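You operate a simulated robot arm through the tools that you are given. There is no shell and no other tool.

The job below is to be done with a simulated robot arm. You get a single attempt, and the scene is never put back.

## Task
Swap the lollo tin for the crisp tin and save the leftover seed in the white dish.
Fine: old tin on the free spot in the row; dish on the dock; with no tin in, hold EMPTY till the chute is bare; none in the spill cup; swing the spout back; leave the knob at its mark.

Only the result counts: the job must be done as asked and must still hold three seconds after the hand-in. Knocking over, shifting, dropping, spilling or breaking anything else fails it.

## Robot
A 7-joint arm with a fingered hand, fixed in place. Base frame: the origin is on the floor under the middle of its stand, x ahead of it, y to its left, z up. Lengths are in cm, angles in degrees, forces in N, time in s.
With the tool pointing down near the work surface it reaches from about 32 to 70 cm from the base axis. Its first joint turns from -69.0 to 172.0 degrees. Payload 3.4 kg.
The tool frame sits at the grasp point between the pads (the TCP): z along the fingers, y along the line on which they close. The tips reach 2.5 cm beyond it. The gripper opens to 8.8 cm; its body begins 2.9 cm behind the TCP. The gripper is a hand of 4 fingers: y runs from the thumb to the fingers, the wrist lies at [-1.3, -9.7, -16.2] in the tool frame, and closing takes about 1.5 s.
Orientation is told as [roll, pitch, yaw] about the base's x, y, z axes, in that order, counted from this pose: with the fingers straight down and the wrist toward the robot, the tool's x, y and z point along [0, 1, 0], [1, 0, 0] and [0, 0, -1] of the base frame.

## Interface
- The arm moves only by the tool jog_arm. Its argument "deltas" is a list that holds one entry, the list of rows, each a list of 6 numbers: the shift along the tool's x, y, z in cm, then the turn, a rotation vector about the tool's x, y, z in degrees. In form: [[[dx, dy, dz, rx, ry, rz], ...]]. A call has 1 to 20 rows; each row is the pose to reach, as a shift and turn from the pose commanded when the call began, along the tool's axes at that moment. "hand" is the finger opening in cm, from 0 to 8.8, set as the call begins (left out, the last holds). A row lasts 0.2 s, in which the tool goes at most 5 cm and 8.6 degrees; a call with a longer step from one row to the next is refused whole, and so is a gripper value outside its range. A pose out of reach is approached as far as the arm can. The call stops where the force on the tool passes 40 N (or 10 N more than at its start, if that is more) or the arm is blocked; 0.2 s more then pass. The fingers move at their own pace (about 10.8 cm/s each) and stop on an object; they squeeze with about 31 N. The grip force told is the motor's: it shows also when the fingers shut on nothing. Time passes only in rows, and 0.2 s behind the last, so rows that repeat a pose let the fingers close. It gives the time, the measured TCP pose, the force on the tool (base axes), the opening and the grip force at its end, in the units of the frame above (readings bear some noise), with the torque about the TCP (base axes, N m) and any sound that the robot's microphone picked up, and new pictures: "views" is both (left out), scene, wrist or none.
- Cameras (640 x 400 px; columns grow to the right, rows downward): "scene" is fixed at [22.03, -64.88, 154.54]; the picture's right is [0.72, -0.69, 0.00], its down [-0.57, -0.59, -0.58] and it looks along [0.40, 0.42, -0.82] (base axes); focal length 323 px, centre (320, 200). "wrist" rides on the gripper at [6.4, -8.3, -9.8] in the tool frame; the picture's right is [-0.62, 0.37, -0.69], its down [-0.71, -0.63, 0.30] and it looks along [-0.32, 0.68, 0.65] (tool axes); focal length 265 px, centre (320, 200). There is no depth. A picture from a camera that has moved, and an enlarged one, comes with that camera's place and axes in the base frame and with its lens.
- slide_trunk(by): slides the trunk up (or, below 0, down) by that many cm; the arm rides with it, the base frame stays. It gives what a move gives, with no picture.
- set_fingers(index, middle, ring, thumb_bend, thumb_turn): sets how far each is bent, from 0 (flat) to 100 (curled in); at 30 the hand is open as for a grip, at 70 the pads meet at the TCP. One left out holds its place. A second passes; each finger stops where it meets its share of the squeeze, and holds until it gets a number again. A gripper value or a shape takes the hand back. It gives what a move gives, with no picture; readings hold the bend of each and the force on the fingers (four entries, about 0 where the hand has none), thumb and palm. thumb_turn goes from beside the hand (0) to across from the fingers (100), as for a grip.
- hand_shape(shape): the hand has 4 fingers and takes this shape, open, in about a second: jaw (thumb against the fingers, like two jaws); tri (thumb and two fingers); tip (a fingertip pinch); poke (one finger out to press); point (the index stretched); flat (the hand flat); cup (the hand cupped); fist (a fist). The gripper value then closes the fingers along that shape, each until it touches; the sizes above hold for jaw. It gives what a move gives, with no picture.
- zoom(camera, box): a new picture of the part [left, top, right, bottom] of that camera's present view, enlarged. The clock stands still meanwhile.
- close_job(): hands the job in; it is judged then, once.

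Places have to be worked out from the pictures, the camera data and where the tool is seen. Open the gripper and draw the arm clear of the work before you hand the job in, unless the task says otherwise.

The tools are called after "Call:" as a command line: name --argument value ..., lists and objects as JSON in quotes. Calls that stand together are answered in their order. jog_arm: Moves the arm, as the interface text tells. Its arguments: {"type":"object","properties":{"deltas":{"type":"array","items":{"type":"array","items":{"type":"array","items":{"type":"number"}}}},"hand":{"type":"number"},"views":{"type":"string","enum":["both","scene","wrist","none"]}},"required":["deltas"]} The other tools are called the same way: slide_trunk (by) moves the trunk up or down; hand_shape (shape) gives the hand a shape; set_fingers (index, middle, ring, thumb_bend, thumb_turn) moves the fingers one by one; zoom (camera, box) takes an enlarged picture of a part of a camera's view; close_job () hands the job in.

At the start:

```text
clock: 0.0
ee_pos: [34.67, -28.05, 117.62]
ee_rot: [-0.1, -0.1, 0.2]
wrist_force: [0.3, -0.2, 0.2]
torque: [-0.03, 0.0, 0.01]
finger_gap: 8.74
gripper_force: 0.0
shape: jaw
bend: [30.0, 30.0, 30.0, 30.0, 98.0]
finger forces: [0.0, 0.0, 0.0, 0.0, 0.0, 0.0]
trunk travel left (down, up): [-75.0, 9.0]
```

scene: 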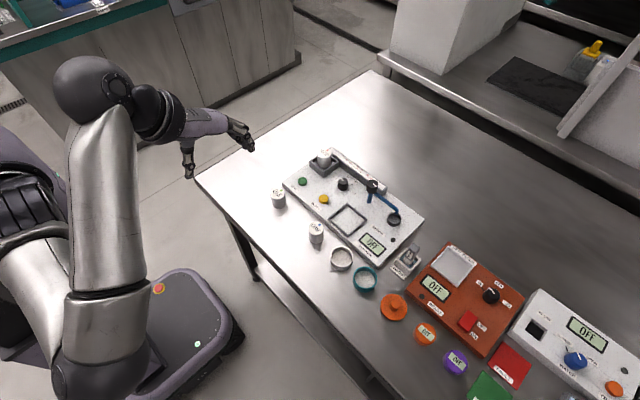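
wrist: 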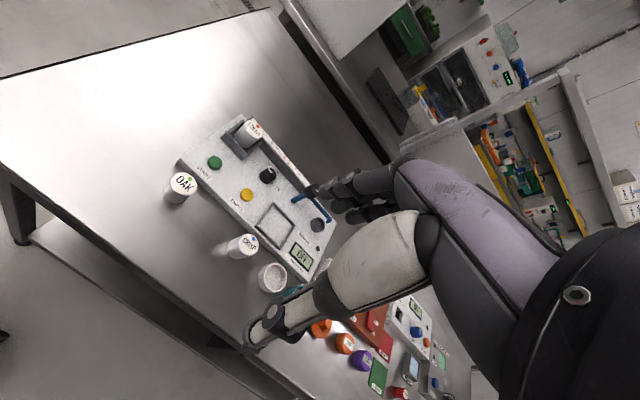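

I start by looking at the work more closely with enlarged pictures from both cameras before moving anything.

Call:
zoom --camera "scene" --box '[260, 130, 440, 290]'

Call:
zoom --camera "wrist" --box '[150, 100, 350, 300]'

Call:
zoom --camera "scene" --box '[380, 230, 640, 400]'

```text
2.50 times, centred on (350, 210) of scene
camera zoom: at [22.03, -64.88, 154.54], right [0.72, -0.69, 0.0], down [-0.57, -0.59, -0.58], along [0.4, 0.42, -0.82], focal length 807 px, centre (245, 175)
```

zoom: 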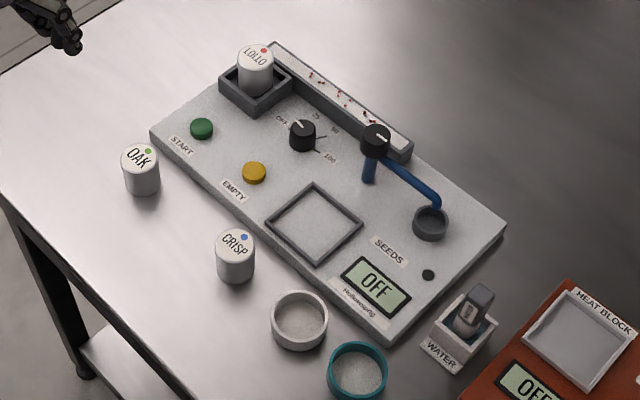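

```text
2.00 times, centred on (250, 200) of wrist
camera zoom: at [26.33, -21.59, 127.44], right [0.37, -0.62, 0.69], down [-0.63, -0.71, -0.3], along [0.68, -0.32, -0.65], focal length 531 px, centre (460, 200)
```

zoom: 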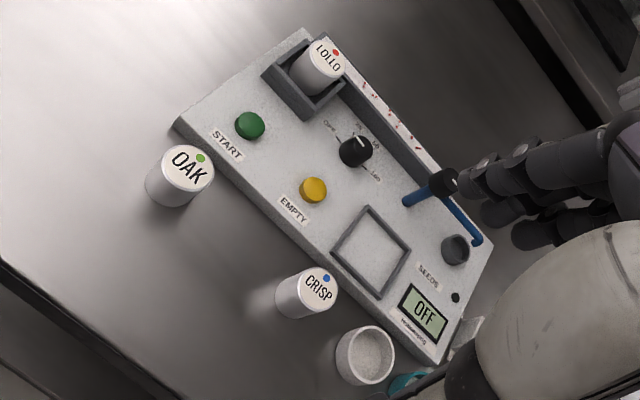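

```text
2.35 times, centred on (510, 315) of scene
camera zoom: at [22.03, -64.88, 154.54], right [0.72, -0.69, 0.0], down [-0.57, -0.59, -0.58], along [0.4, 0.42, -0.82], focal length 760 px, centre (-127, -71)
```

zoom: 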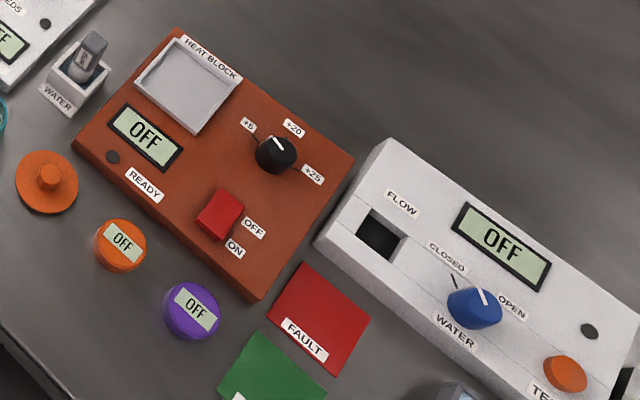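

The tins sit in a row near x≈50 (OAK y≈-20, CRISP y≈-35) and LOLLO sits in the device socket around (67,-20). I look at the hand itself and at details of the device.

Call:
zoom --camera "scene" --box '[150, 80, 280, 200]'

Call:
zoom --camera "scene" --box '[290, 140, 360, 200]'

Call:
zoom --camera "scene" --box '[330, 165, 410, 245]'

Call:
zoom --camera "scene" --box '[260, 180, 350, 275]'

Call:
zoom --camera "scene" --box '[310, 220, 420, 310]'

```text
3.33 times, centred on (215, 140) of scene
camera zoom: at [22.03, -64.88, 154.54], right [0.72, -0.69, 0.0], down [-0.57, -0.59, -0.58], along [0.4, 0.42, -0.82], focal length 1076 px, centre (670, 400)
```

zoom: 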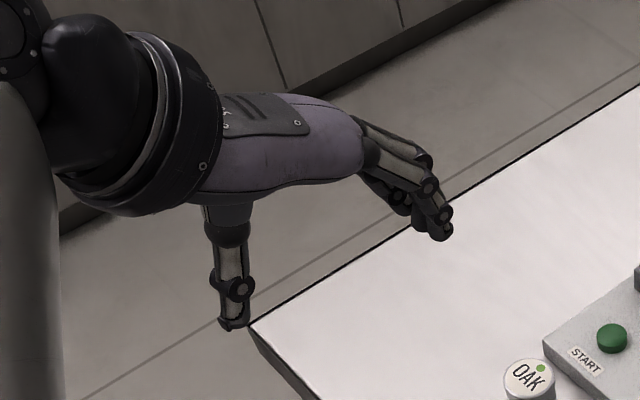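

```text
6.67 times, centred on (325, 170) of scene
camera zoom: at [22.03, -64.88, 154.54], right [0.72, -0.69, 0.0], down [-0.57, -0.59, -0.58], along [0.4, 0.42, -0.82], focal length 2152 px, centre (287, 400)
```

zoom: 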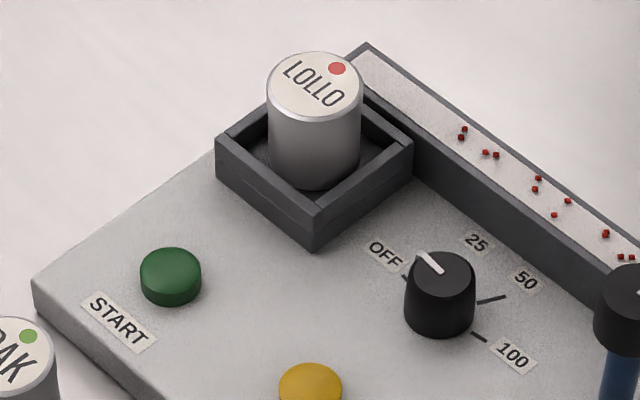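

```text
5.00 times, centred on (370, 205) of scene
camera zoom: at [22.03, -64.88, 154.54], right [0.72, -0.69, 0.0], down [-0.57, -0.59, -0.58], along [0.4, 0.42, -0.82], focal length 1614 px, centre (70, 175)
```

zoom: 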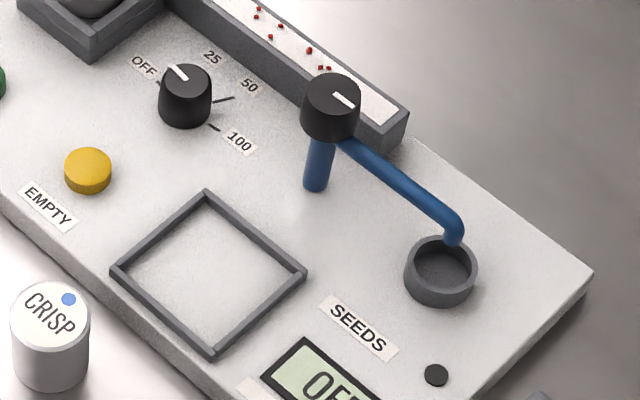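

```text
4.21 times, centred on (305, 228) of scene
camera zoom: at [22.03, -64.88, 154.54], right [0.72, -0.69, 0.0], down [-0.57, -0.59, -0.58], along [0.4, 0.42, -0.82], focal length 1359 px, centre (383, 84)
```

zoom: 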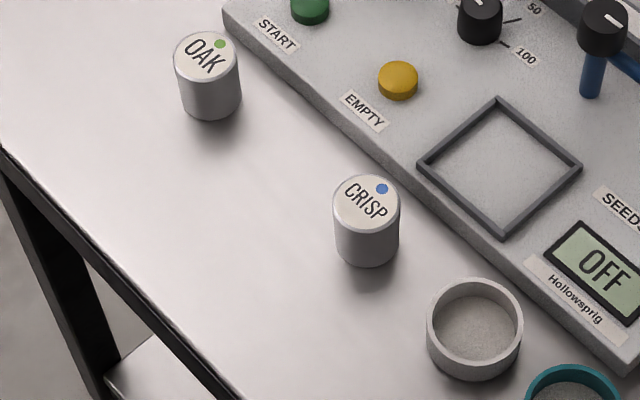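

```text
4.44 times, centred on (365, 265) of scene
camera zoom: at [22.03, -64.88, 154.54], right [0.72, -0.69, 0.0], down [-0.57, -0.59, -0.58], along [0.4, 0.42, -0.82], focal length 1435 px, centre (120, -89)
```

zoom: 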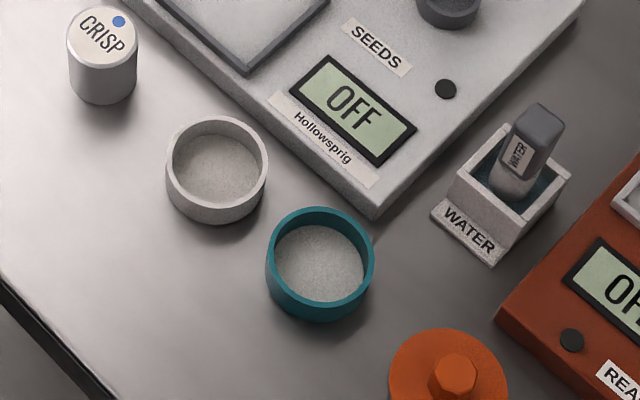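

The plate looks axis-aligned (x≈54–72, y≈-51…-16), the spout pivot is near (66,-38), the dock near (58,-38) and EMPTY near (57,-29). I lower the trunk a little, well above everything, to get a better working height.

Call:
slide_trunk --by -12

```text
clock: 1.5
ee_pos: [34.57, -28.01, 105.68]
ee_rot: [0.0, 0.0, 0.1]
wrist_force: [0.1, -0.4, -0.5]
torque: [-0.02, 0.03, -0.02]
finger_gap: 8.79
gripper_force: 0.1
shape: jaw
bend: [30.0, 30.0, 30.0, 30.0, 98.0]
finger forces: [0.0, 0.0, 0.0, 0.0, 0.0, 0.0]
trunk travel left (down, up): [-63.0, 21.0]
```

The tool is now at z≈105.7. I move forward to x≈46 at the same height to get a closer wrist view of the device.

Call:
jog_arm --deltas '[[[1, 4, 0, 0, 0, 0], [2, 8, 0, 0, 0, 0], [3, 12, 0, 0, 0, 0], [3, 12, 0, 0, 0, 0]]]'

```text
clock: 2.5
ee_pos: [46.77, -24.85, 105.76]
ee_rot: [0.0, 0.0, 0.0]
wrist_force: [-0.3, -0.5, 0.3]
torque: [0.04, -0.04, -0.03]
finger_gap: 8.75
gripper_force: 0.2
shape: jaw
bend: [30.0, 30.0, 30.0, 30.0, 98.0]
finger forces: [0.0, 0.0, 0.0, 0.0, 0.0, 0.0]
trunk travel left (down, up): [-63.0, 21.0]
camera wrist: at [38.58, -18.4, 115.58], right [0.37, -0.62, 0.69], down [-0.63, -0.71, -0.31], along [0.68, -0.32, -0.65], focal length 265 px, centre (320, 200)
```

scene: 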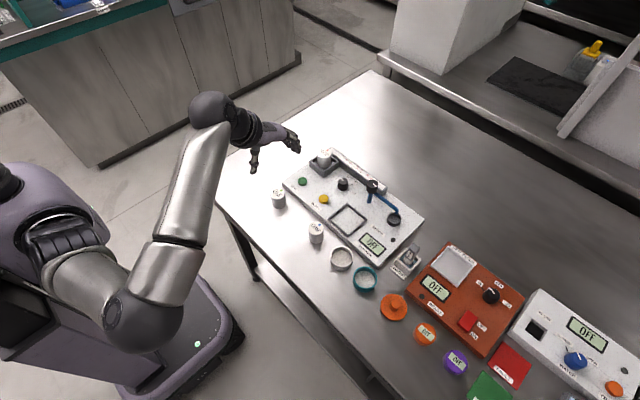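
wrist: 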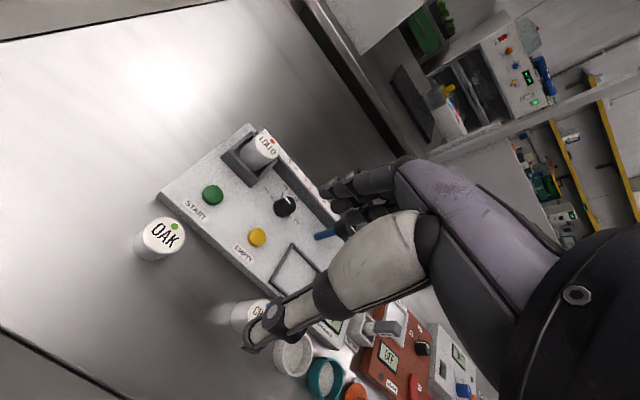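

The view is good and everything is still clear. I test the reach at a safe height by going to about (66,-21) with the wrist yawed toward the base direction (yaw about -17°).

Call:
jog_arm --deltas '[[[0.8, 4, 0, 0, 0, 4], [1.6, 8, 0, 0, 0, 8], [2.4, 12, 0, 0, 0, 12], [3.2, 16, 0, 0, 0, 16], [4, 19.2, 0, 0, 0, 17], [4, 19.2, 0, 0, 0, 17]]]'

```text
clock: 3.9
ee_pos: [65.99, -20.79, 105.75]
ee_rot: [0.2, 0.0, -17.0]
wrist_force: [-0.4, 0.0, -0.4]
torque: [-0.01, -0.03, 0.02]
finger_gap: 8.76
gripper_force: 0.0
shape: jaw
bend: [30.0, 30.0, 30.0, 30.0, 98.0]
finger forces: [0.0, 0.1, 0.1, 0.1, 0.1, 0.1]
trunk travel left (down, up): [-63.0, 21.0]
camera wrist: at [59.92, -12.29, 115.51], right [0.17, -0.7, 0.69], down [-0.81, -0.5, -0.31], along [0.56, -0.51, -0.65], focal length 265 px, centre (320, 200)
```

scene: 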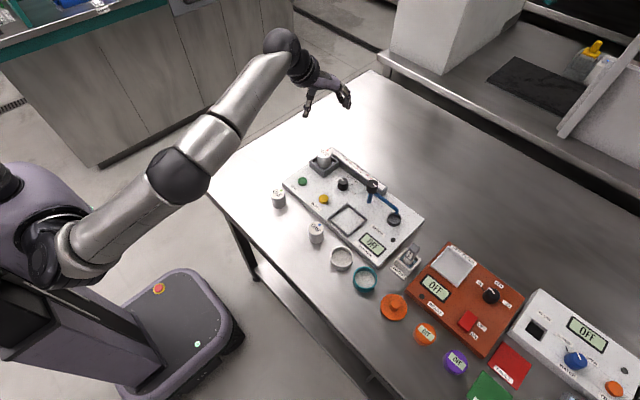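
wrist: 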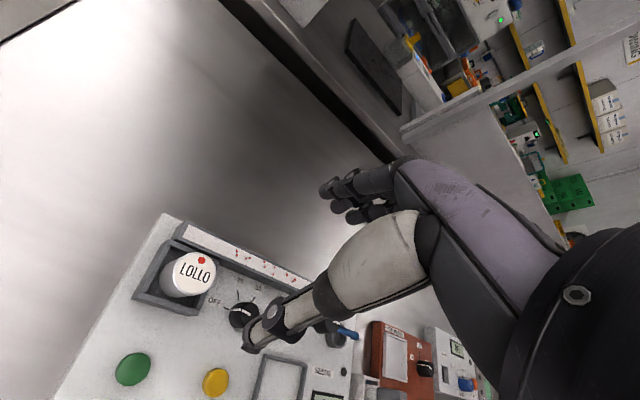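

Reach at radius 69 is fine at this trunk height. I get a closer zoom of the socket and knob, then test reach out to the pivot (66,-38) at the same safe height.

Call:
zoom --camera "wrist" --box '[100, 200, 360, 400]'

Call:
jog_arm --deltas '[[[-4, 1.25, 0, 0, 0, 4], [-8, 2.5, 0, 0, 0, 8], [-12, 3.75, 0, 0, 0, 12], [-16.4, 5.0, 0, 0, 0, 13], [-16.4, 5.0, 0, 0, 0, 13]]]'

```text
2.00 times, centred on (230, 300) of wrist
camera zoom: at [59.92, -12.29, 115.51], right [0.17, -0.7, 0.69], down [-0.81, -0.5, -0.31], along [0.56, -0.51, -0.65], focal length 531 px, centre (500, 0)
```

zoom: 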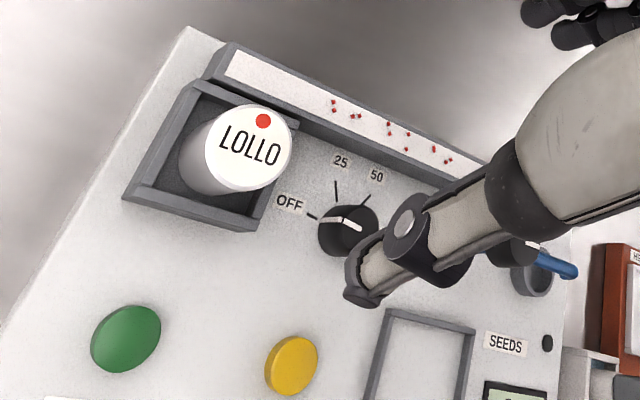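

```text
clock: 5.1
ee_pos: [65.8, -38.08, 105.57]
ee_rot: [-0.1, 0.0, -29.9]
wrist_force: [0.1, 0.4, 0.3]
torque: [-0.01, -0.02, 0.01]
finger_gap: 8.76
gripper_force: 0.1
shape: jaw
bend: [30.0, 30.0, 30.0, 30.0, 98.0]
finger forces: [0.0, 0.0, 0.0, 0.1, 0.0, 0.1]
trunk travel left (down, up): [-63.0, 21.0]
camera wrist: at [61.98, -28.33, 115.45], right [0.01, -0.72, 0.69], down [-0.9, -0.3, -0.3], along [0.43, -0.62, -0.65], focal length 265 px, centre (320, 200)
```

scene: 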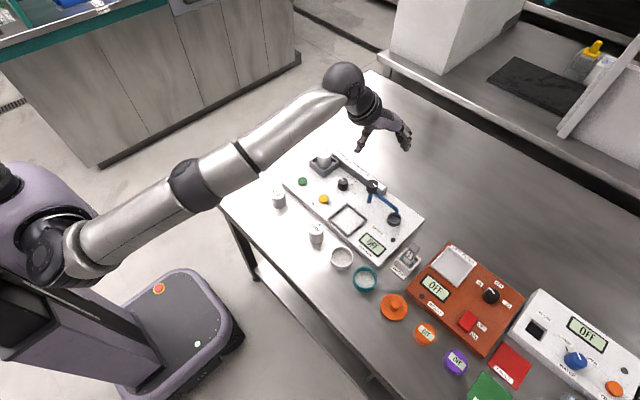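
wrist: 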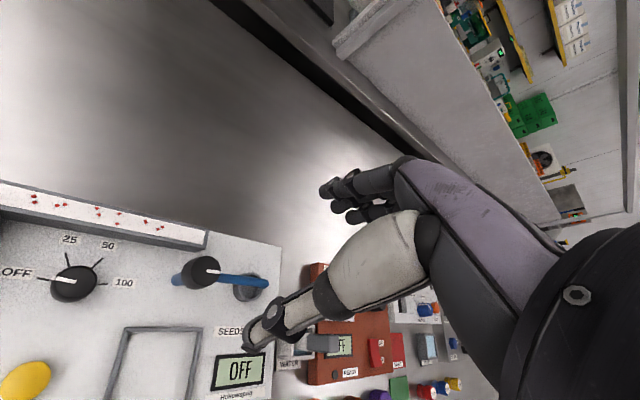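

The arm reaches the pivot with the tool straight down. I zoom in on the wrist view for precise geometry of the knob, spout and dock.

Call:
zoom --camera "wrist" --box '[0, 160, 300, 400]'

Call:
zoom --camera "scene" --box '[340, 90, 430, 160]'

Call:
zoom --camera "scene" --box '[330, 165, 420, 235]'

```text
1.67 times, centred on (150, 280) of wrist
camera zoom: at [61.98, -28.33, 115.45], right [0.01, -0.72, 0.69], down [-0.9, -0.3, -0.3], along [0.43, -0.62, -0.65], focal length 442 px, centre (603, 67)
```

zoom: 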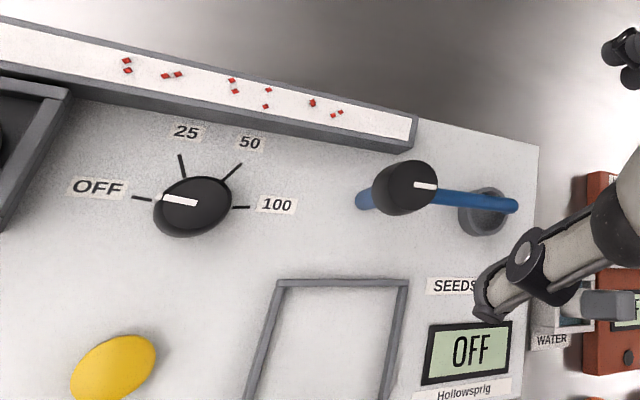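

```text
5.71 times, centred on (385, 125) of scene
camera zoom: at [22.03, -64.88, 154.54], right [0.72, -0.69, 0.0], down [-0.57, -0.59, -0.58], along [0.4, 0.42, -0.82], focal length 1845 px, centre (-51, 629)
```

zoom: 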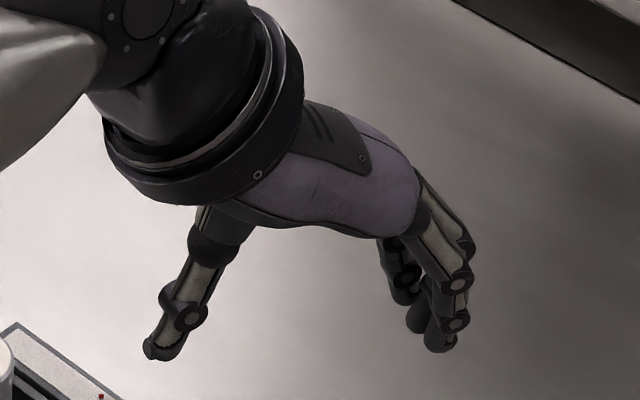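

```text
5.71 times, centred on (375, 200) of scene
camera zoom: at [22.03, -64.88, 154.54], right [0.72, -0.69, 0.0], down [-0.57, -0.59, -0.58], along [0.4, 0.42, -0.82], focal length 1845 px, centre (6, 200)
```

zoom: 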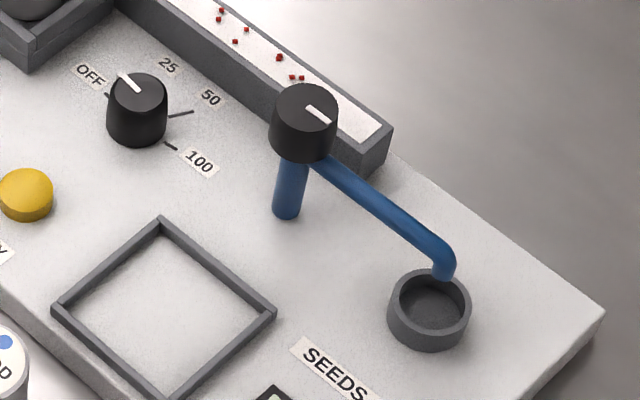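

Triangulation gives: pivot cap (66.6,-37.6, top z≈90.7), spill cup (66.5,-45.8), plate top z≈83.4, so table ≈81. Knob points at OFF. First I do the white dish: move above it at about (49,-44.3) with yaw 0.

Call:
jog_arm --deltas '[[[-3, -2.4, 0, 0, 0, 6], [-6, -4.8, 0, 0, 0, -2], [-9, -7.2, 0, 0, 0, -10], [-12, -9.6, 0, 0, 0, -18], [-13.77, -11.45, 2, 0, 0, -26], [-13.77, -11.45, 4, 0, 0, -30], [-13.77, -11.45, 4, 0, 0, -30]]]'

```text
clock: 6.7
ee_pos: [48.13, -41.25, 101.07]
ee_rot: [-0.1, -0.1, -0.3]
wrist_force: [0.0, -0.9, -0.6]
torque: [0.01, 0.0, 0.02]
finger_gap: 8.75
gripper_force: 0.0
shape: jaw
bend: [30.0, 30.0, 30.0, 30.0, 98.0]
finger forces: [0.0, 0.0, 0.0, 0.1, 0.1, 0.0]
out of reach, approached as far as the arm can: row 5, 6, 7
trunk travel left (down, up): [-63.0, 21.0]
camera wrist: at [39.92, -34.83, 110.75], right [0.37, -0.62, 0.69], down [-0.63, -0.71, -0.31], along [0.68, -0.33, -0.65], focal length 265 px, centre (320, 200)
```

scene: 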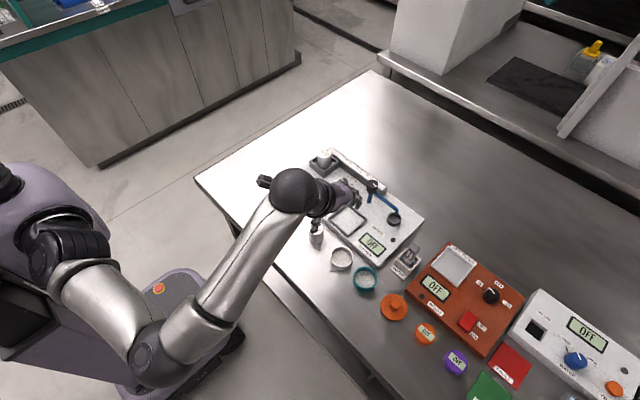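
wrist: 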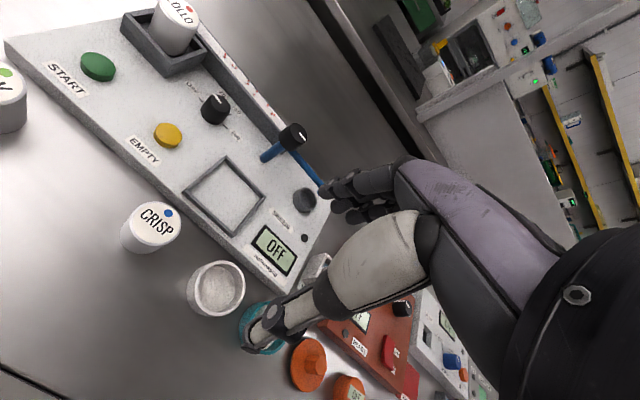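

The yaw-0 pose over the dish runs into a joint limit, so I need some yaw there. I zoom on the dish and on the fingers to refine positions before going on.

Call:
zoom --camera "wrist" --box '[100, 150, 340, 380]'

Call:
zoom --camera "wrist" --box '[230, 140, 420, 360]'

Call:
zoom --camera "scene" --box '[320, 230, 400, 300]'

```text
1.74 times, centred on (220, 265) of wrist
camera zoom: at [39.92, -34.83, 110.75], right [0.37, -0.62, 0.69], down [-0.63, -0.71, -0.31], along [0.68, -0.33, -0.65], focal length 462 px, centre (494, 87)
```

zoom: 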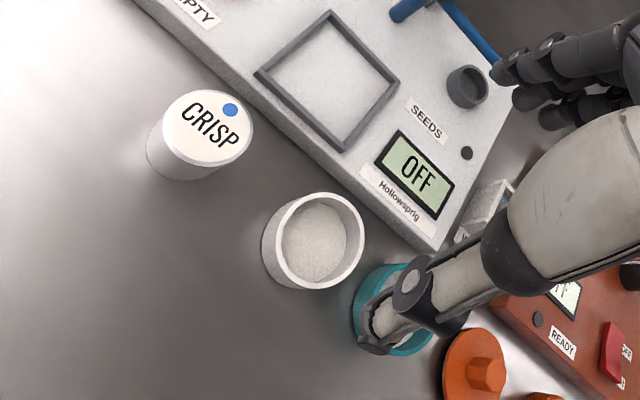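

```text
1.82 times, centred on (325, 250) of wrist
camera zoom: at [39.92, -34.83, 110.75], right [0.37, -0.62, 0.69], down [-0.63, -0.71, -0.31], along [0.68, -0.33, -0.65], focal length 483 px, centre (311, 109)
```

zoom: 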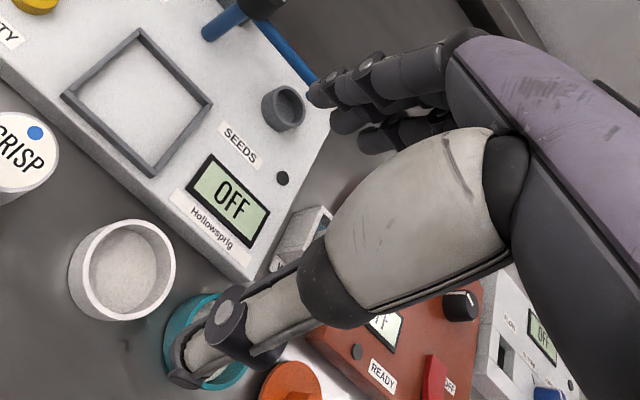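

```text
5.71 times, centred on (360, 265) of scene
camera zoom: at [22.03, -64.88, 154.54], right [0.72, -0.69, 0.0], down [-0.57, -0.59, -0.58], along [0.4, 0.42, -0.82], focal length 1845 px, centre (91, -171)
```

zoom: 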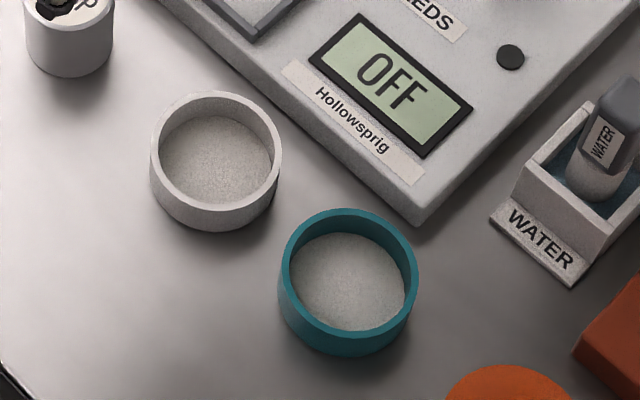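

The white dish seems to be near (49.1,-43.8), rim z≈83, OD≈5.5; teal dish near (49.2,-51.7); plate edge x≈54. I yaw about -20° and come down with the arm to see where the commanded reference is.

Call:
jog_arm --deltas '[[[0, 0, 2, 0, 0, 7], [0, 0, 4, 0, 0, 14], [0, 0, 6, 0, 0, 20], [0, 0, 6, 0, 0, 20]]]'

```text
clock: 7.7
ee_pos: [48.25, -41.0, 95.21]
ee_rot: [0.0, 0.1, -20.0]
wrist_force: [-0.2, 0.4, 0.4]
torque: [-0.01, 0.0, 0.02]
finger_gap: 8.77
gripper_force: 0.1
shape: jaw
bend: [30.0, 30.0, 30.0, 30.0, 98.0]
finger forces: [0.0, 0.1, 0.0, 0.1, 0.0, 0.0]
trunk travel left (down, up): [-63.0, 21.0]
camera wrist: at [42.62, -32.18, 104.96], right [0.13, -0.71, 0.69], down [-0.84, -0.46, -0.31], along [0.53, -0.54, -0.65], focal length 265 px, centre (320, 200)
```

scene: 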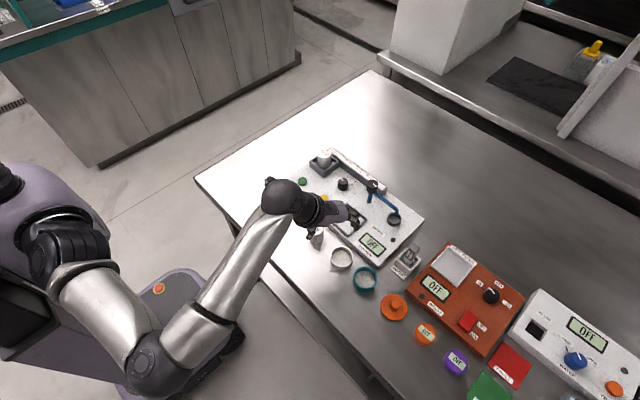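
wrist: 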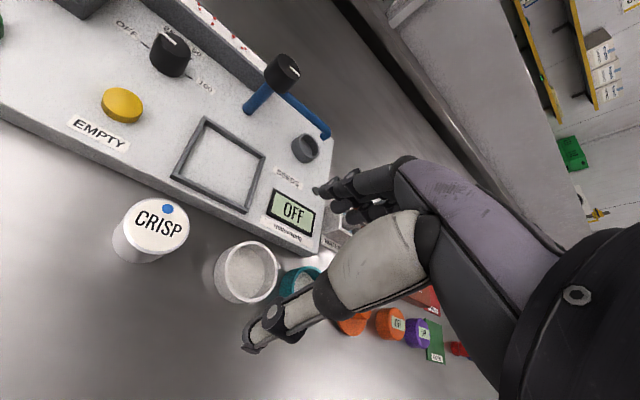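

The commanded pose follows what was reached. I shift to above the dish (Δ≈(0.9,-2.8) in base) and come down 3 cm.

Call:
jog_arm --deltas '[[[-1.2, 0.9, 1.5, 0, 0, 0], [-2.34, 1.76, 3, 0, 0, 0], [-2.34, 1.76, 3, 0, 0, 0]]]'

```text
clock: 8.5
ee_pos: [49.16, -43.84, 92.38]
ee_rot: [0.1, 0.0, -19.9]
wrist_force: [-0.3, 0.2, 0.4]
torque: [0.0, 0.03, 0.02]
finger_gap: 8.76
gripper_force: 0.0
shape: jaw
bend: [30.0, 30.0, 30.0, 30.0, 98.0]
finger forces: [0.0, 0.0, 0.0, 0.0, 0.1, 0.1]
trunk travel left (down, up): [-63.0, 21.0]
camera wrist: at [43.46, -35.03, 102.12], right [0.13, -0.71, 0.69], down [-0.84, -0.46, -0.3], along [0.53, -0.54, -0.65], focal length 265 px, centre (320, 200)
```

scene: 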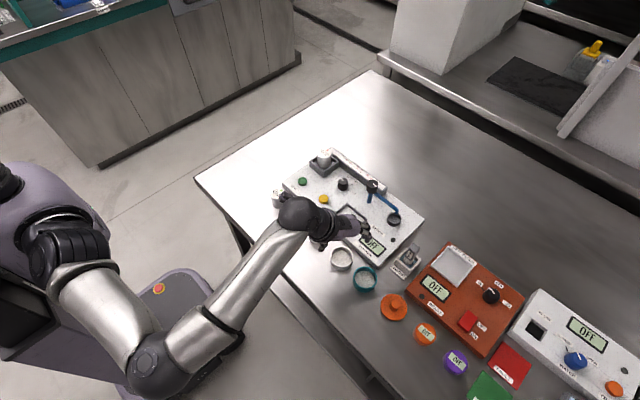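
wrist: 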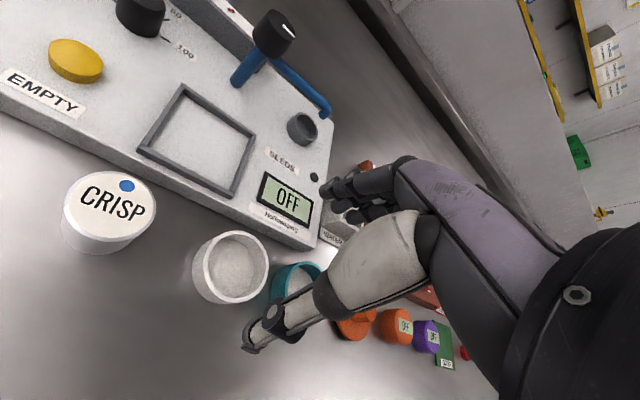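

I zoom in on the dish in the wrist view to refine where it is under the TCP.

Call:
zoom --camera "wrist" --box '[120, 80, 360, 360]'

Call:
zoom --camera "scene" --box '[310, 190, 410, 300]'

```text
1.43 times, centred on (240, 220) of wrist
camera zoom: at [43.46, -35.03, 102.12], right [0.13, -0.71, 0.69], down [-0.84, -0.46, -0.3], along [0.53, -0.54, -0.65], focal length 379 px, centre (434, 171)
```

zoom: 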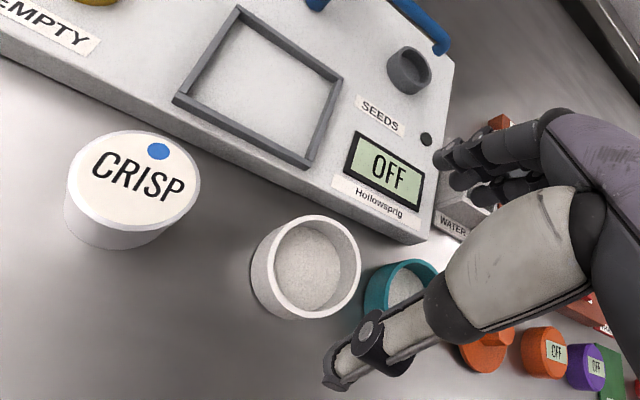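

```text
3.64 times, centred on (360, 245) of scene
camera zoom: at [22.03, -64.88, 154.54], right [0.72, -0.69, 0.0], down [-0.57, -0.59, -0.58], along [0.4, 0.42, -0.82], focal length 1174 px, centre (174, 36)
```

zoom: 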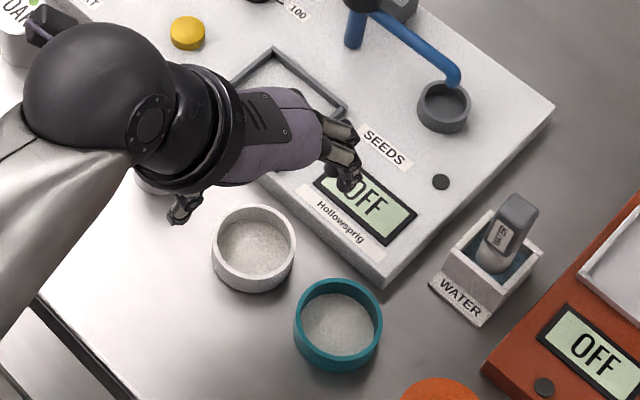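

From the wrist view the dish is at about (49.0,-43.3). I centre on it and try a smaller yaw (about -8°) so the far fingers stay clear of the plate edge.

Call:
jog_arm --deltas '[[[0.2, -0.2, 0, 0, 0, -6], [0.44, -0.37, 0, 0, 0, -12], [0.44, -0.37, 0, 0, 0, -12]]]' --hand 7.0

```text
clock: 9.3
ee_pos: [48.95, -43.51, 92.13]
ee_rot: [0.0, 0.0, -7.9]
wrist_force: [-0.4, -0.2, -0.3]
torque: [-0.01, -0.01, -0.01]
finger_gap: 7.0
gripper_force: 0.0
shape: jaw
bend: [27.0, 34.0, 31.0, 49.0, 99.0]
finger forces: [0.1, 0.1, 0.0, 0.1, 0.0, 0.0]
trunk travel left (down, up): [-63.0, 21.0]
camera wrist: at [41.55, -35.96, 101.95], right [0.28, -0.66, 0.69], down [-0.72, -0.62, -0.31], along [0.63, -0.41, -0.65], focal length 265 px, centre (320, 200)
```

scene: 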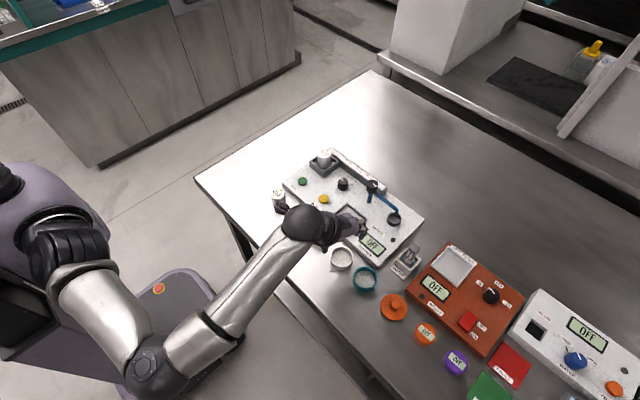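
wrist: 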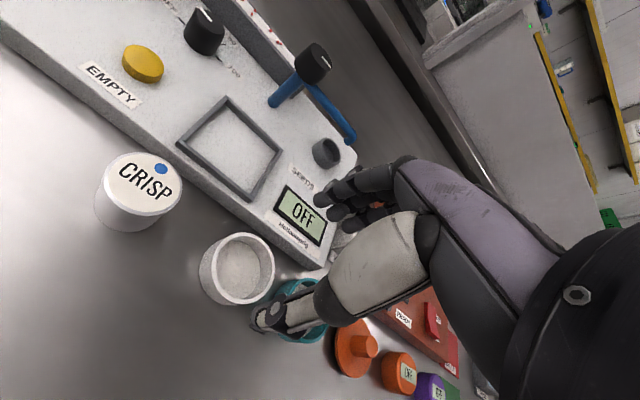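

Yaw -8° is reachable here. I check the dark part that appears near the OAK tin in the scene view, and look closer at dish and fingers.

Call:
zoom --camera "scene" --box '[250, 170, 380, 280]'

Call:
zoom --camera "wrist" --box '[160, 160, 360, 360]'

```text
3.64 times, centred on (315, 225) of scene
camera zoom: at [22.03, -64.88, 154.54], right [0.72, -0.69, 0.0], down [-0.57, -0.59, -0.58], along [0.4, 0.42, -0.82], focal length 1174 px, centre (338, 109)
```

zoom: 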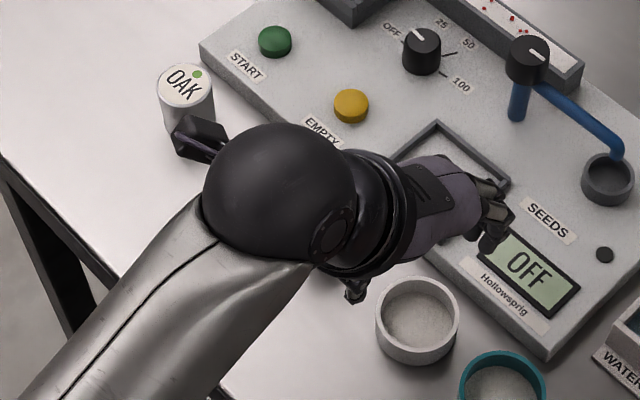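

```text
2.00 times, centred on (260, 260) of wrist
camera zoom: at [41.55, -35.96, 101.95], right [0.28, -0.66, 0.69], down [-0.72, -0.62, -0.31], along [0.63, -0.41, -0.65], focal length 531 px, centre (440, 80)
```

zoom: 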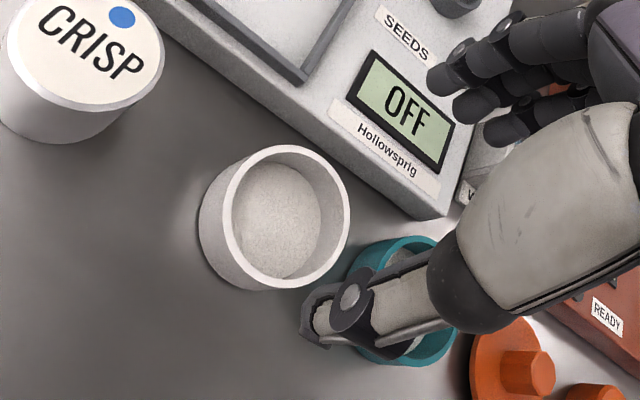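

The dish is under the TCP to within 0.15 cm. I check the gap between the dish and the plate edge more closely before descending.

Call:
zoom --camera "wrist" --box '[210, 190, 310, 290]'

```text
4.00 times, centred on (260, 240) of wrist
camera zoom: at [41.55, -35.96, 101.95], right [0.28, -0.66, 0.69], down [-0.72, -0.62, -0.31], along [0.63, -0.41, -0.65], focal length 1062 px, centre (560, 40)
```

zoom: 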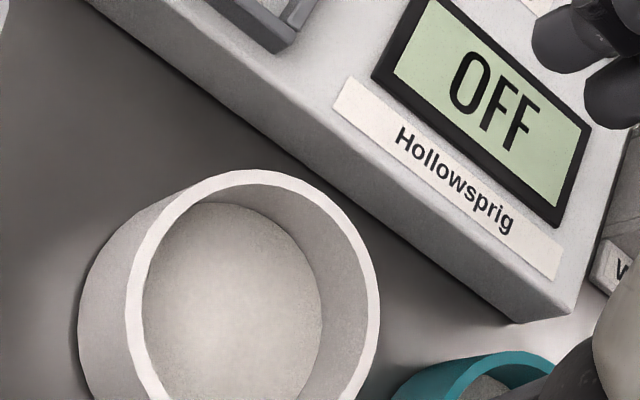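

The gap between dish and plate edge is only ~1.6 cm, tight for three jaw fingers. I rise a bit and look at the narrower "tip" pinch shape.

Call:
jog_arm --deltas '[[[0, 0, -3, 0, 0, 0], [0, 0, -6, 0, 0, 0], [0, 0, -6, 0, 0, 0]]]' --views "none"

Call:
hand_shape --shape "tip"

Call:
zoom --camera "wrist" --box '[180, 100, 420, 380]'

Call:
zoom --camera "scene" --box '[320, 170, 420, 270]'

```text
clock: 10.1
ee_pos: [48.82, -43.75, 98.18]
ee_rot: [0.1, 0.1, -7.8]
wrist_force: [0.3, 0.0, -0.5]
torque: [0.01, 0.04, -0.01]
finger_gap: 7.02
gripper_force: 0.1
shape: jaw
bend: [27.0, 34.0, 31.0, 49.0, 99.0]
finger forces: [0.0, 0.1, 0.1, 0.1, 0.0, 0.0]
trunk travel left (down, up): [-63.0, 21.0]
```

```text
clock: 11.0
ee_pos: [48.98, -43.62, 98.03]
ee_rot: [0.1, 0.0, -7.8]
wrist_force: [-0.6, -0.2, 0.0]
torque: [-0.01, -0.03, 0.0]
finger_gap: 8.79
gripper_force: 0.1
shape: tip
bend: [30.0, 98.0, 99.0, 30.0, 98.0]
finger forces: [0.0, 0.0, 0.1, 0.0, 0.0, 0.0]
trunk travel left (down, up): [-63.0, 21.0]
```

```text
1.43 times, centred on (300, 240) of wrist
camera zoom: at [41.52, -36.19, 107.82], right [0.28, -0.67, 0.69], down [-0.72, -0.62, -0.3], along [0.63, -0.42, -0.65], focal length 379 px, centre (349, 143)
```

zoom: 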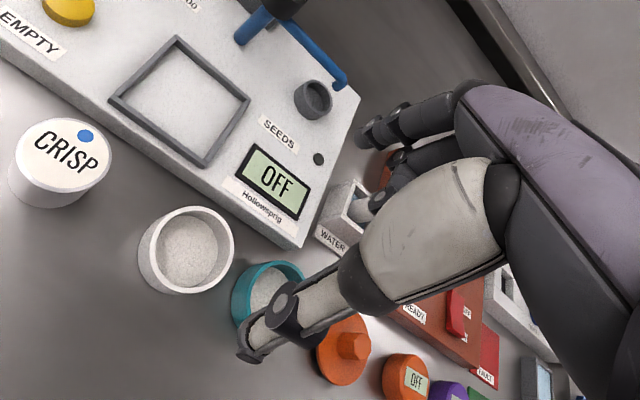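

```text
4.00 times, centred on (370, 220) of scene
camera zoom: at [22.03, -64.88, 154.54], right [0.72, -0.69, 0.0], down [-0.57, -0.59, -0.58], along [0.4, 0.42, -0.82], focal length 1291 px, centre (120, 120)
```

zoom: 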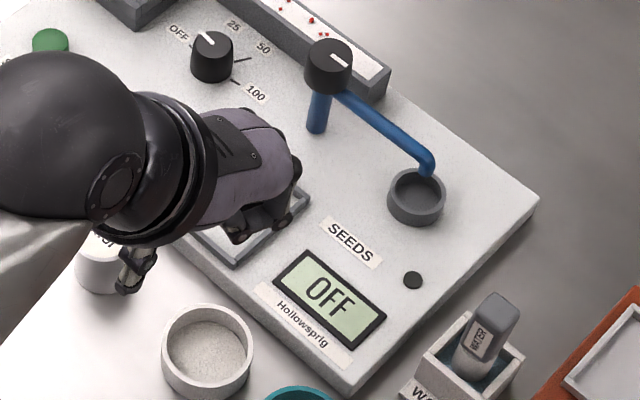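

In "tip" shape only the index opposes the thumb (both near tool x≈0), so it needs less room. I yaw to about -25° and lower to z≈93 with the opening reduced to about 6.4 to check alignment.

Call:
jog_arm --deltas '[[[0, 0, 1.5, 0, 0, 6], [0, 0, 3, 0, 0, 12], [0, 0, 5, 0, 0, 17], [0, 0, 5, 0, 0, 17], [0, 0, 5, 0, 0, 17]]]' --hand 6.4

Call:
zoom --camera "wrist" --box '[180, 140, 380, 360]'

Call:
zoom --camera "scene" --box '[310, 200, 410, 300]'

```text
clock: 12.2
ee_pos: [49.07, -43.42, 93.05]
ee_rot: [0.1, 0.1, -25.0]
wrist_force: [-0.1, -0.7, -0.7]
torque: [0.03, 0.0, 0.02]
finger_gap: 6.41
gripper_force: 0.0
shape: tip
bend: [28.0, 98.0, 99.0, 56.0, 99.0]
finger forces: [0.0, 0.1, 0.0, 0.1, 0.0, 0.0]
trunk travel left (down, up): [-63.0, 21.0]
camera wrist: at [44.22, -34.05, 102.9], right [0.07, -0.72, 0.69], down [-0.87, -0.38, -0.3], along [0.48, -0.58, -0.65], focal length 265 px, centre (320, 200)
```

scene: 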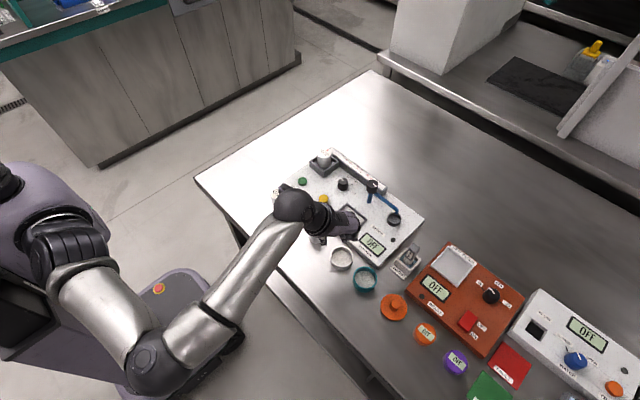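
wrist: 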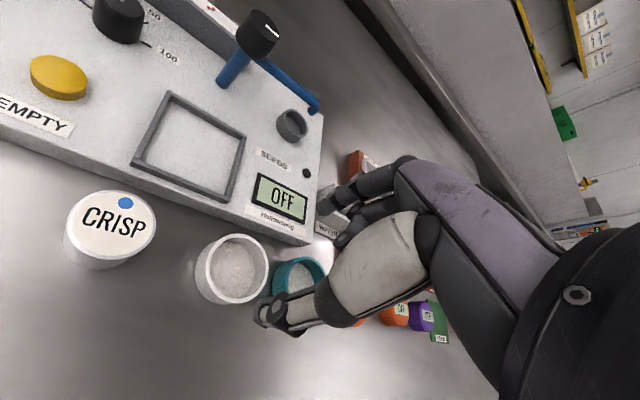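

```text
1.82 times, centred on (280, 250) of wrist
camera zoom: at [44.22, -34.05, 102.9], right [0.07, -0.72, 0.69], down [-0.87, -0.38, -0.3], along [0.48, -0.58, -0.65], focal length 483 px, centre (393, 109)
```

zoom: 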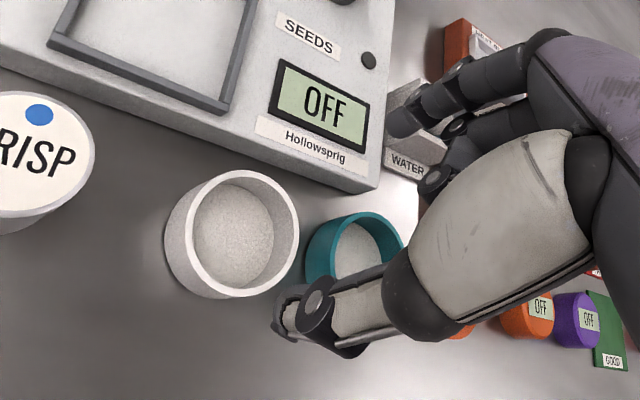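

```text
4.00 times, centred on (360, 250) of scene
camera zoom: at [22.03, -64.88, 154.54], right [0.72, -0.69, 0.0], down [-0.57, -0.59, -0.58], along [0.4, 0.42, -0.82], focal length 1291 px, centre (160, 0)
```

zoom: 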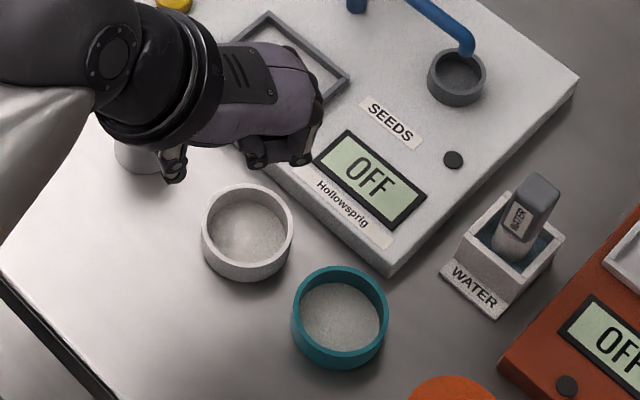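

Dish (≈49.1,-43.5) is right under the TCP and both fingertips straddle it. I descend to z≈87 and look again before going around the rim.

Call:
jog_arm --deltas '[[[0, 0, 2, 0, 0, 0], [0, 0, 4, 0, 0, 0], [0, 0, 6, 0, 0, 0], [0, 0, 6, 0, 0, 0]]]' --views "none"

Call:
zoom --camera "wrist" --box '[180, 140, 380, 360]'

Call:
zoom --camera "scene" --box '[310, 210, 410, 300]'

```text
clock: 13.2
ee_pos: [48.95, -43.35, 87.14]
ee_rot: [0.0, 0.0, -25.0]
wrist_force: [0.5, -0.7, 0.6]
torque: [-0.03, -0.03, -0.03]
finger_gap: 6.44
gripper_force: 0.0
shape: tip
bend: [28.0, 98.0, 99.0, 56.0, 99.0]
finger forces: [0.0, 0.1, 0.1, 0.0, 0.0, 0.0]
trunk travel left (down, up): [-63.0, 21.0]
```

```text
1.82 times, centred on (280, 250) of wrist
camera zoom: at [44.06, -34.09, 96.96], right [0.07, -0.72, 0.69], down [-0.87, -0.38, -0.31], along [0.48, -0.58, -0.65], focal length 483 px, centre (393, 109)
```

zoom: 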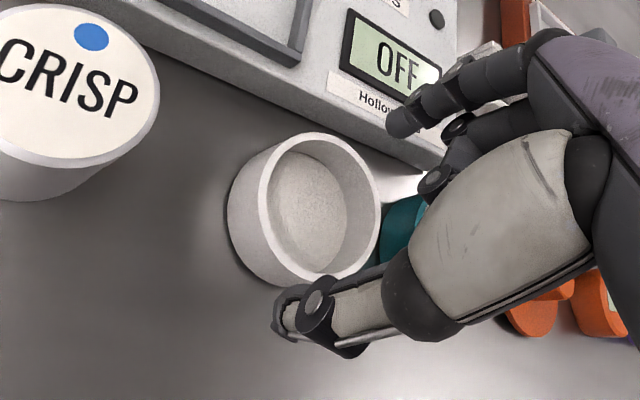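

```text
4.44 times, centred on (360, 255) of scene
camera zoom: at [22.03, -64.88, 154.54], right [0.72, -0.69, 0.0], down [-0.57, -0.59, -0.58], along [0.4, 0.42, -0.82], focal length 1435 px, centre (142, -44)
```

zoom: 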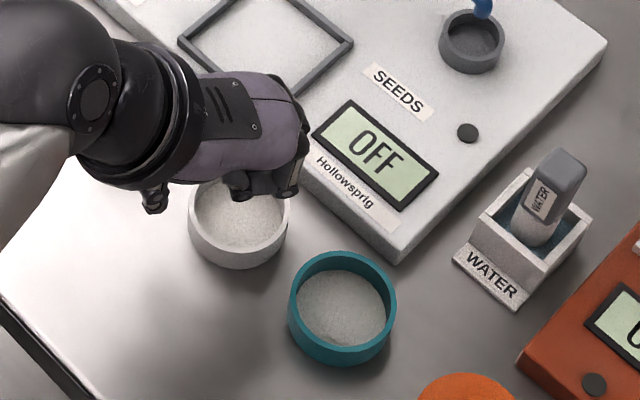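

Still centred (dish at ≈(49.0,-43.3)). I go down in small steps to z≈84.6 so the tips pass about 1 cm below the rim.

Call:
jog_arm --deltas '[[[0, 0, 0.8, 0, 0, 0], [0, 0, 1.6, 0, 0, 0], [0, 0, 2.2, 0, 0, 0], [0, 0, 2.2, 0, 0, 0]]]' --views "none"

Call:
zoom --camera "wrist" --box '[180, 140, 380, 360]'

Call:
zoom --camera "scene" --box '[310, 210, 410, 300]'

```text
clock: 14.2
ee_pos: [48.88, -43.32, 84.97]
ee_rot: [0.0, 0.0, -24.8]
wrist_force: [-0.2, 0.4, -0.3]
torque: [0.0, 0.04, 0.03]
finger_gap: 6.42
gripper_force: 0.0
shape: tip
bend: [28.0, 98.0, 99.0, 56.0, 99.0]
finger forces: [0.1, 0.1, 0.0, 0.0, 0.0, 0.0]
trunk travel left (down, up): [-63.0, 21.0]
```

```text
1.82 times, centred on (280, 250) of wrist
camera zoom: at [44.09, -34.06, 94.75], right [0.07, -0.72, 0.69], down [-0.87, -0.38, -0.3], along [0.48, -0.58, -0.65], focal length 483 px, centre (393, 109)
```

zoom: 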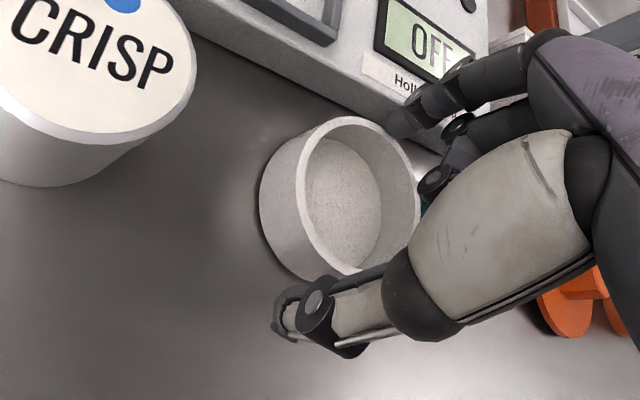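

```text
4.44 times, centred on (360, 255) of scene
camera zoom: at [22.03, -64.88, 154.54], right [0.72, -0.69, 0.0], down [-0.57, -0.59, -0.58], along [0.4, 0.42, -0.82], focal length 1435 px, centre (142, -44)
```

zoom: 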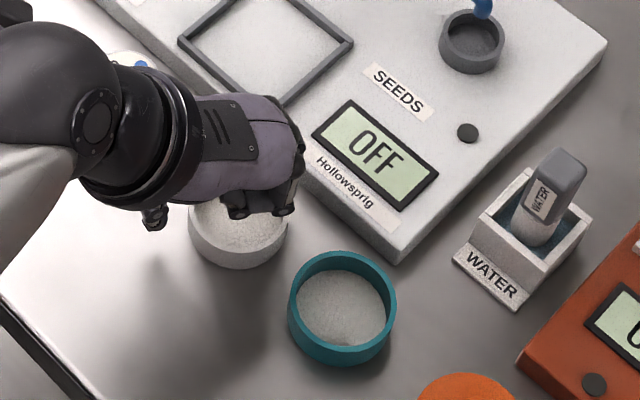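

No contact so far; the index is in the gap outside the rim. I go another 0.7 cm down and check.

Call:
jog_arm --deltas '[[[0, 0, 0.4, 0, 0, 0], [0, 0, 0.7, 0, 0, 0], [0, 0, 0.7, 0, 0, 0]]]' --views "wrist"

Call:
zoom --camera "wrist" --box '[240, 160, 360, 340]'

```text
clock: 15.0
ee_pos: [48.89, -43.4, 84.33]
ee_rot: [-0.1, 0.1, -25.0]
wrist_force: [-0.6, 0.1, 0.1]
torque: [-0.05, -0.01, 0.0]
finger_gap: 6.4
gripper_force: 0.0
shape: tip
bend: [28.0, 98.0, 99.0, 56.0, 99.0]
finger forces: [0.1, 0.0, 0.1, 0.0, 0.0, 0.0]
trunk travel left (down, up): [-63.0, 21.0]
camera wrist: at [44.13, -34.09, 94.05], right [0.07, -0.72, 0.69], down [-0.87, -0.38, -0.3], along [0.48, -0.58, -0.65], focal length 265 px, centre (320, 200)
```

wrist: 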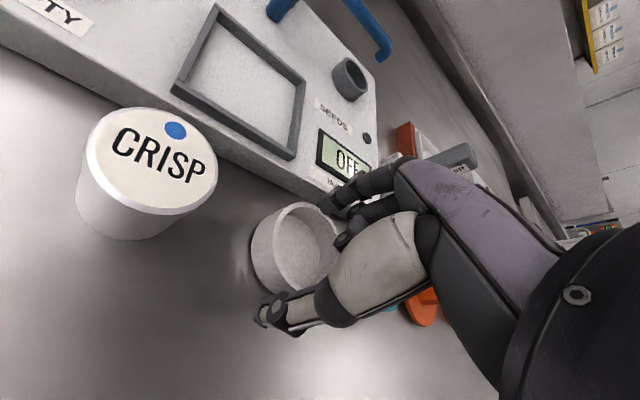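

```text
2.22 times, centred on (300, 250) of wrist
camera zoom: at [44.13, -34.09, 94.05], right [0.07, -0.72, 0.69], down [-0.87, -0.38, -0.3], along [0.48, -0.58, -0.65], focal length 590 px, centre (364, 89)
```

zoom: 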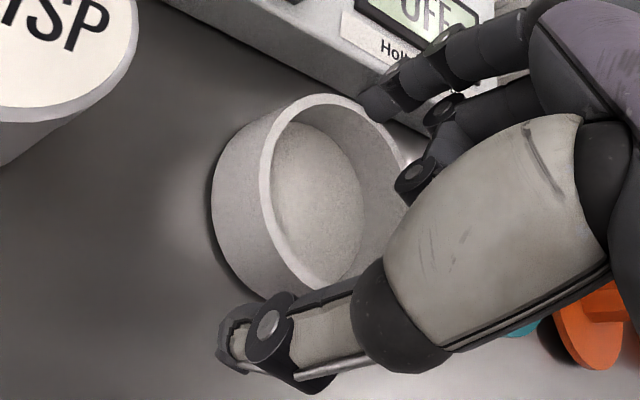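

Comparing views at several heights puts the table at z≈80.4, the dish rim at z≈82.3 and the dish centre at ≈(49.3,-43.85). I look at the dock frame to learn its height before choosing the grip height.

Call:
zoom --camera "wrist" --box '[160, 0, 320, 170]'

```text
2.35 times, centred on (240, 85) of wrist
camera zoom: at [44.13, -34.09, 94.05], right [0.07, -0.72, 0.69], down [-0.87, -0.38, -0.3], along [0.48, -0.58, -0.65], focal length 624 px, centre (508, 471)
```

zoom: 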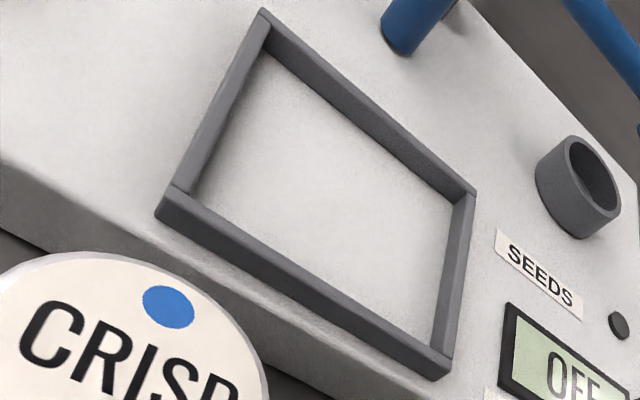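

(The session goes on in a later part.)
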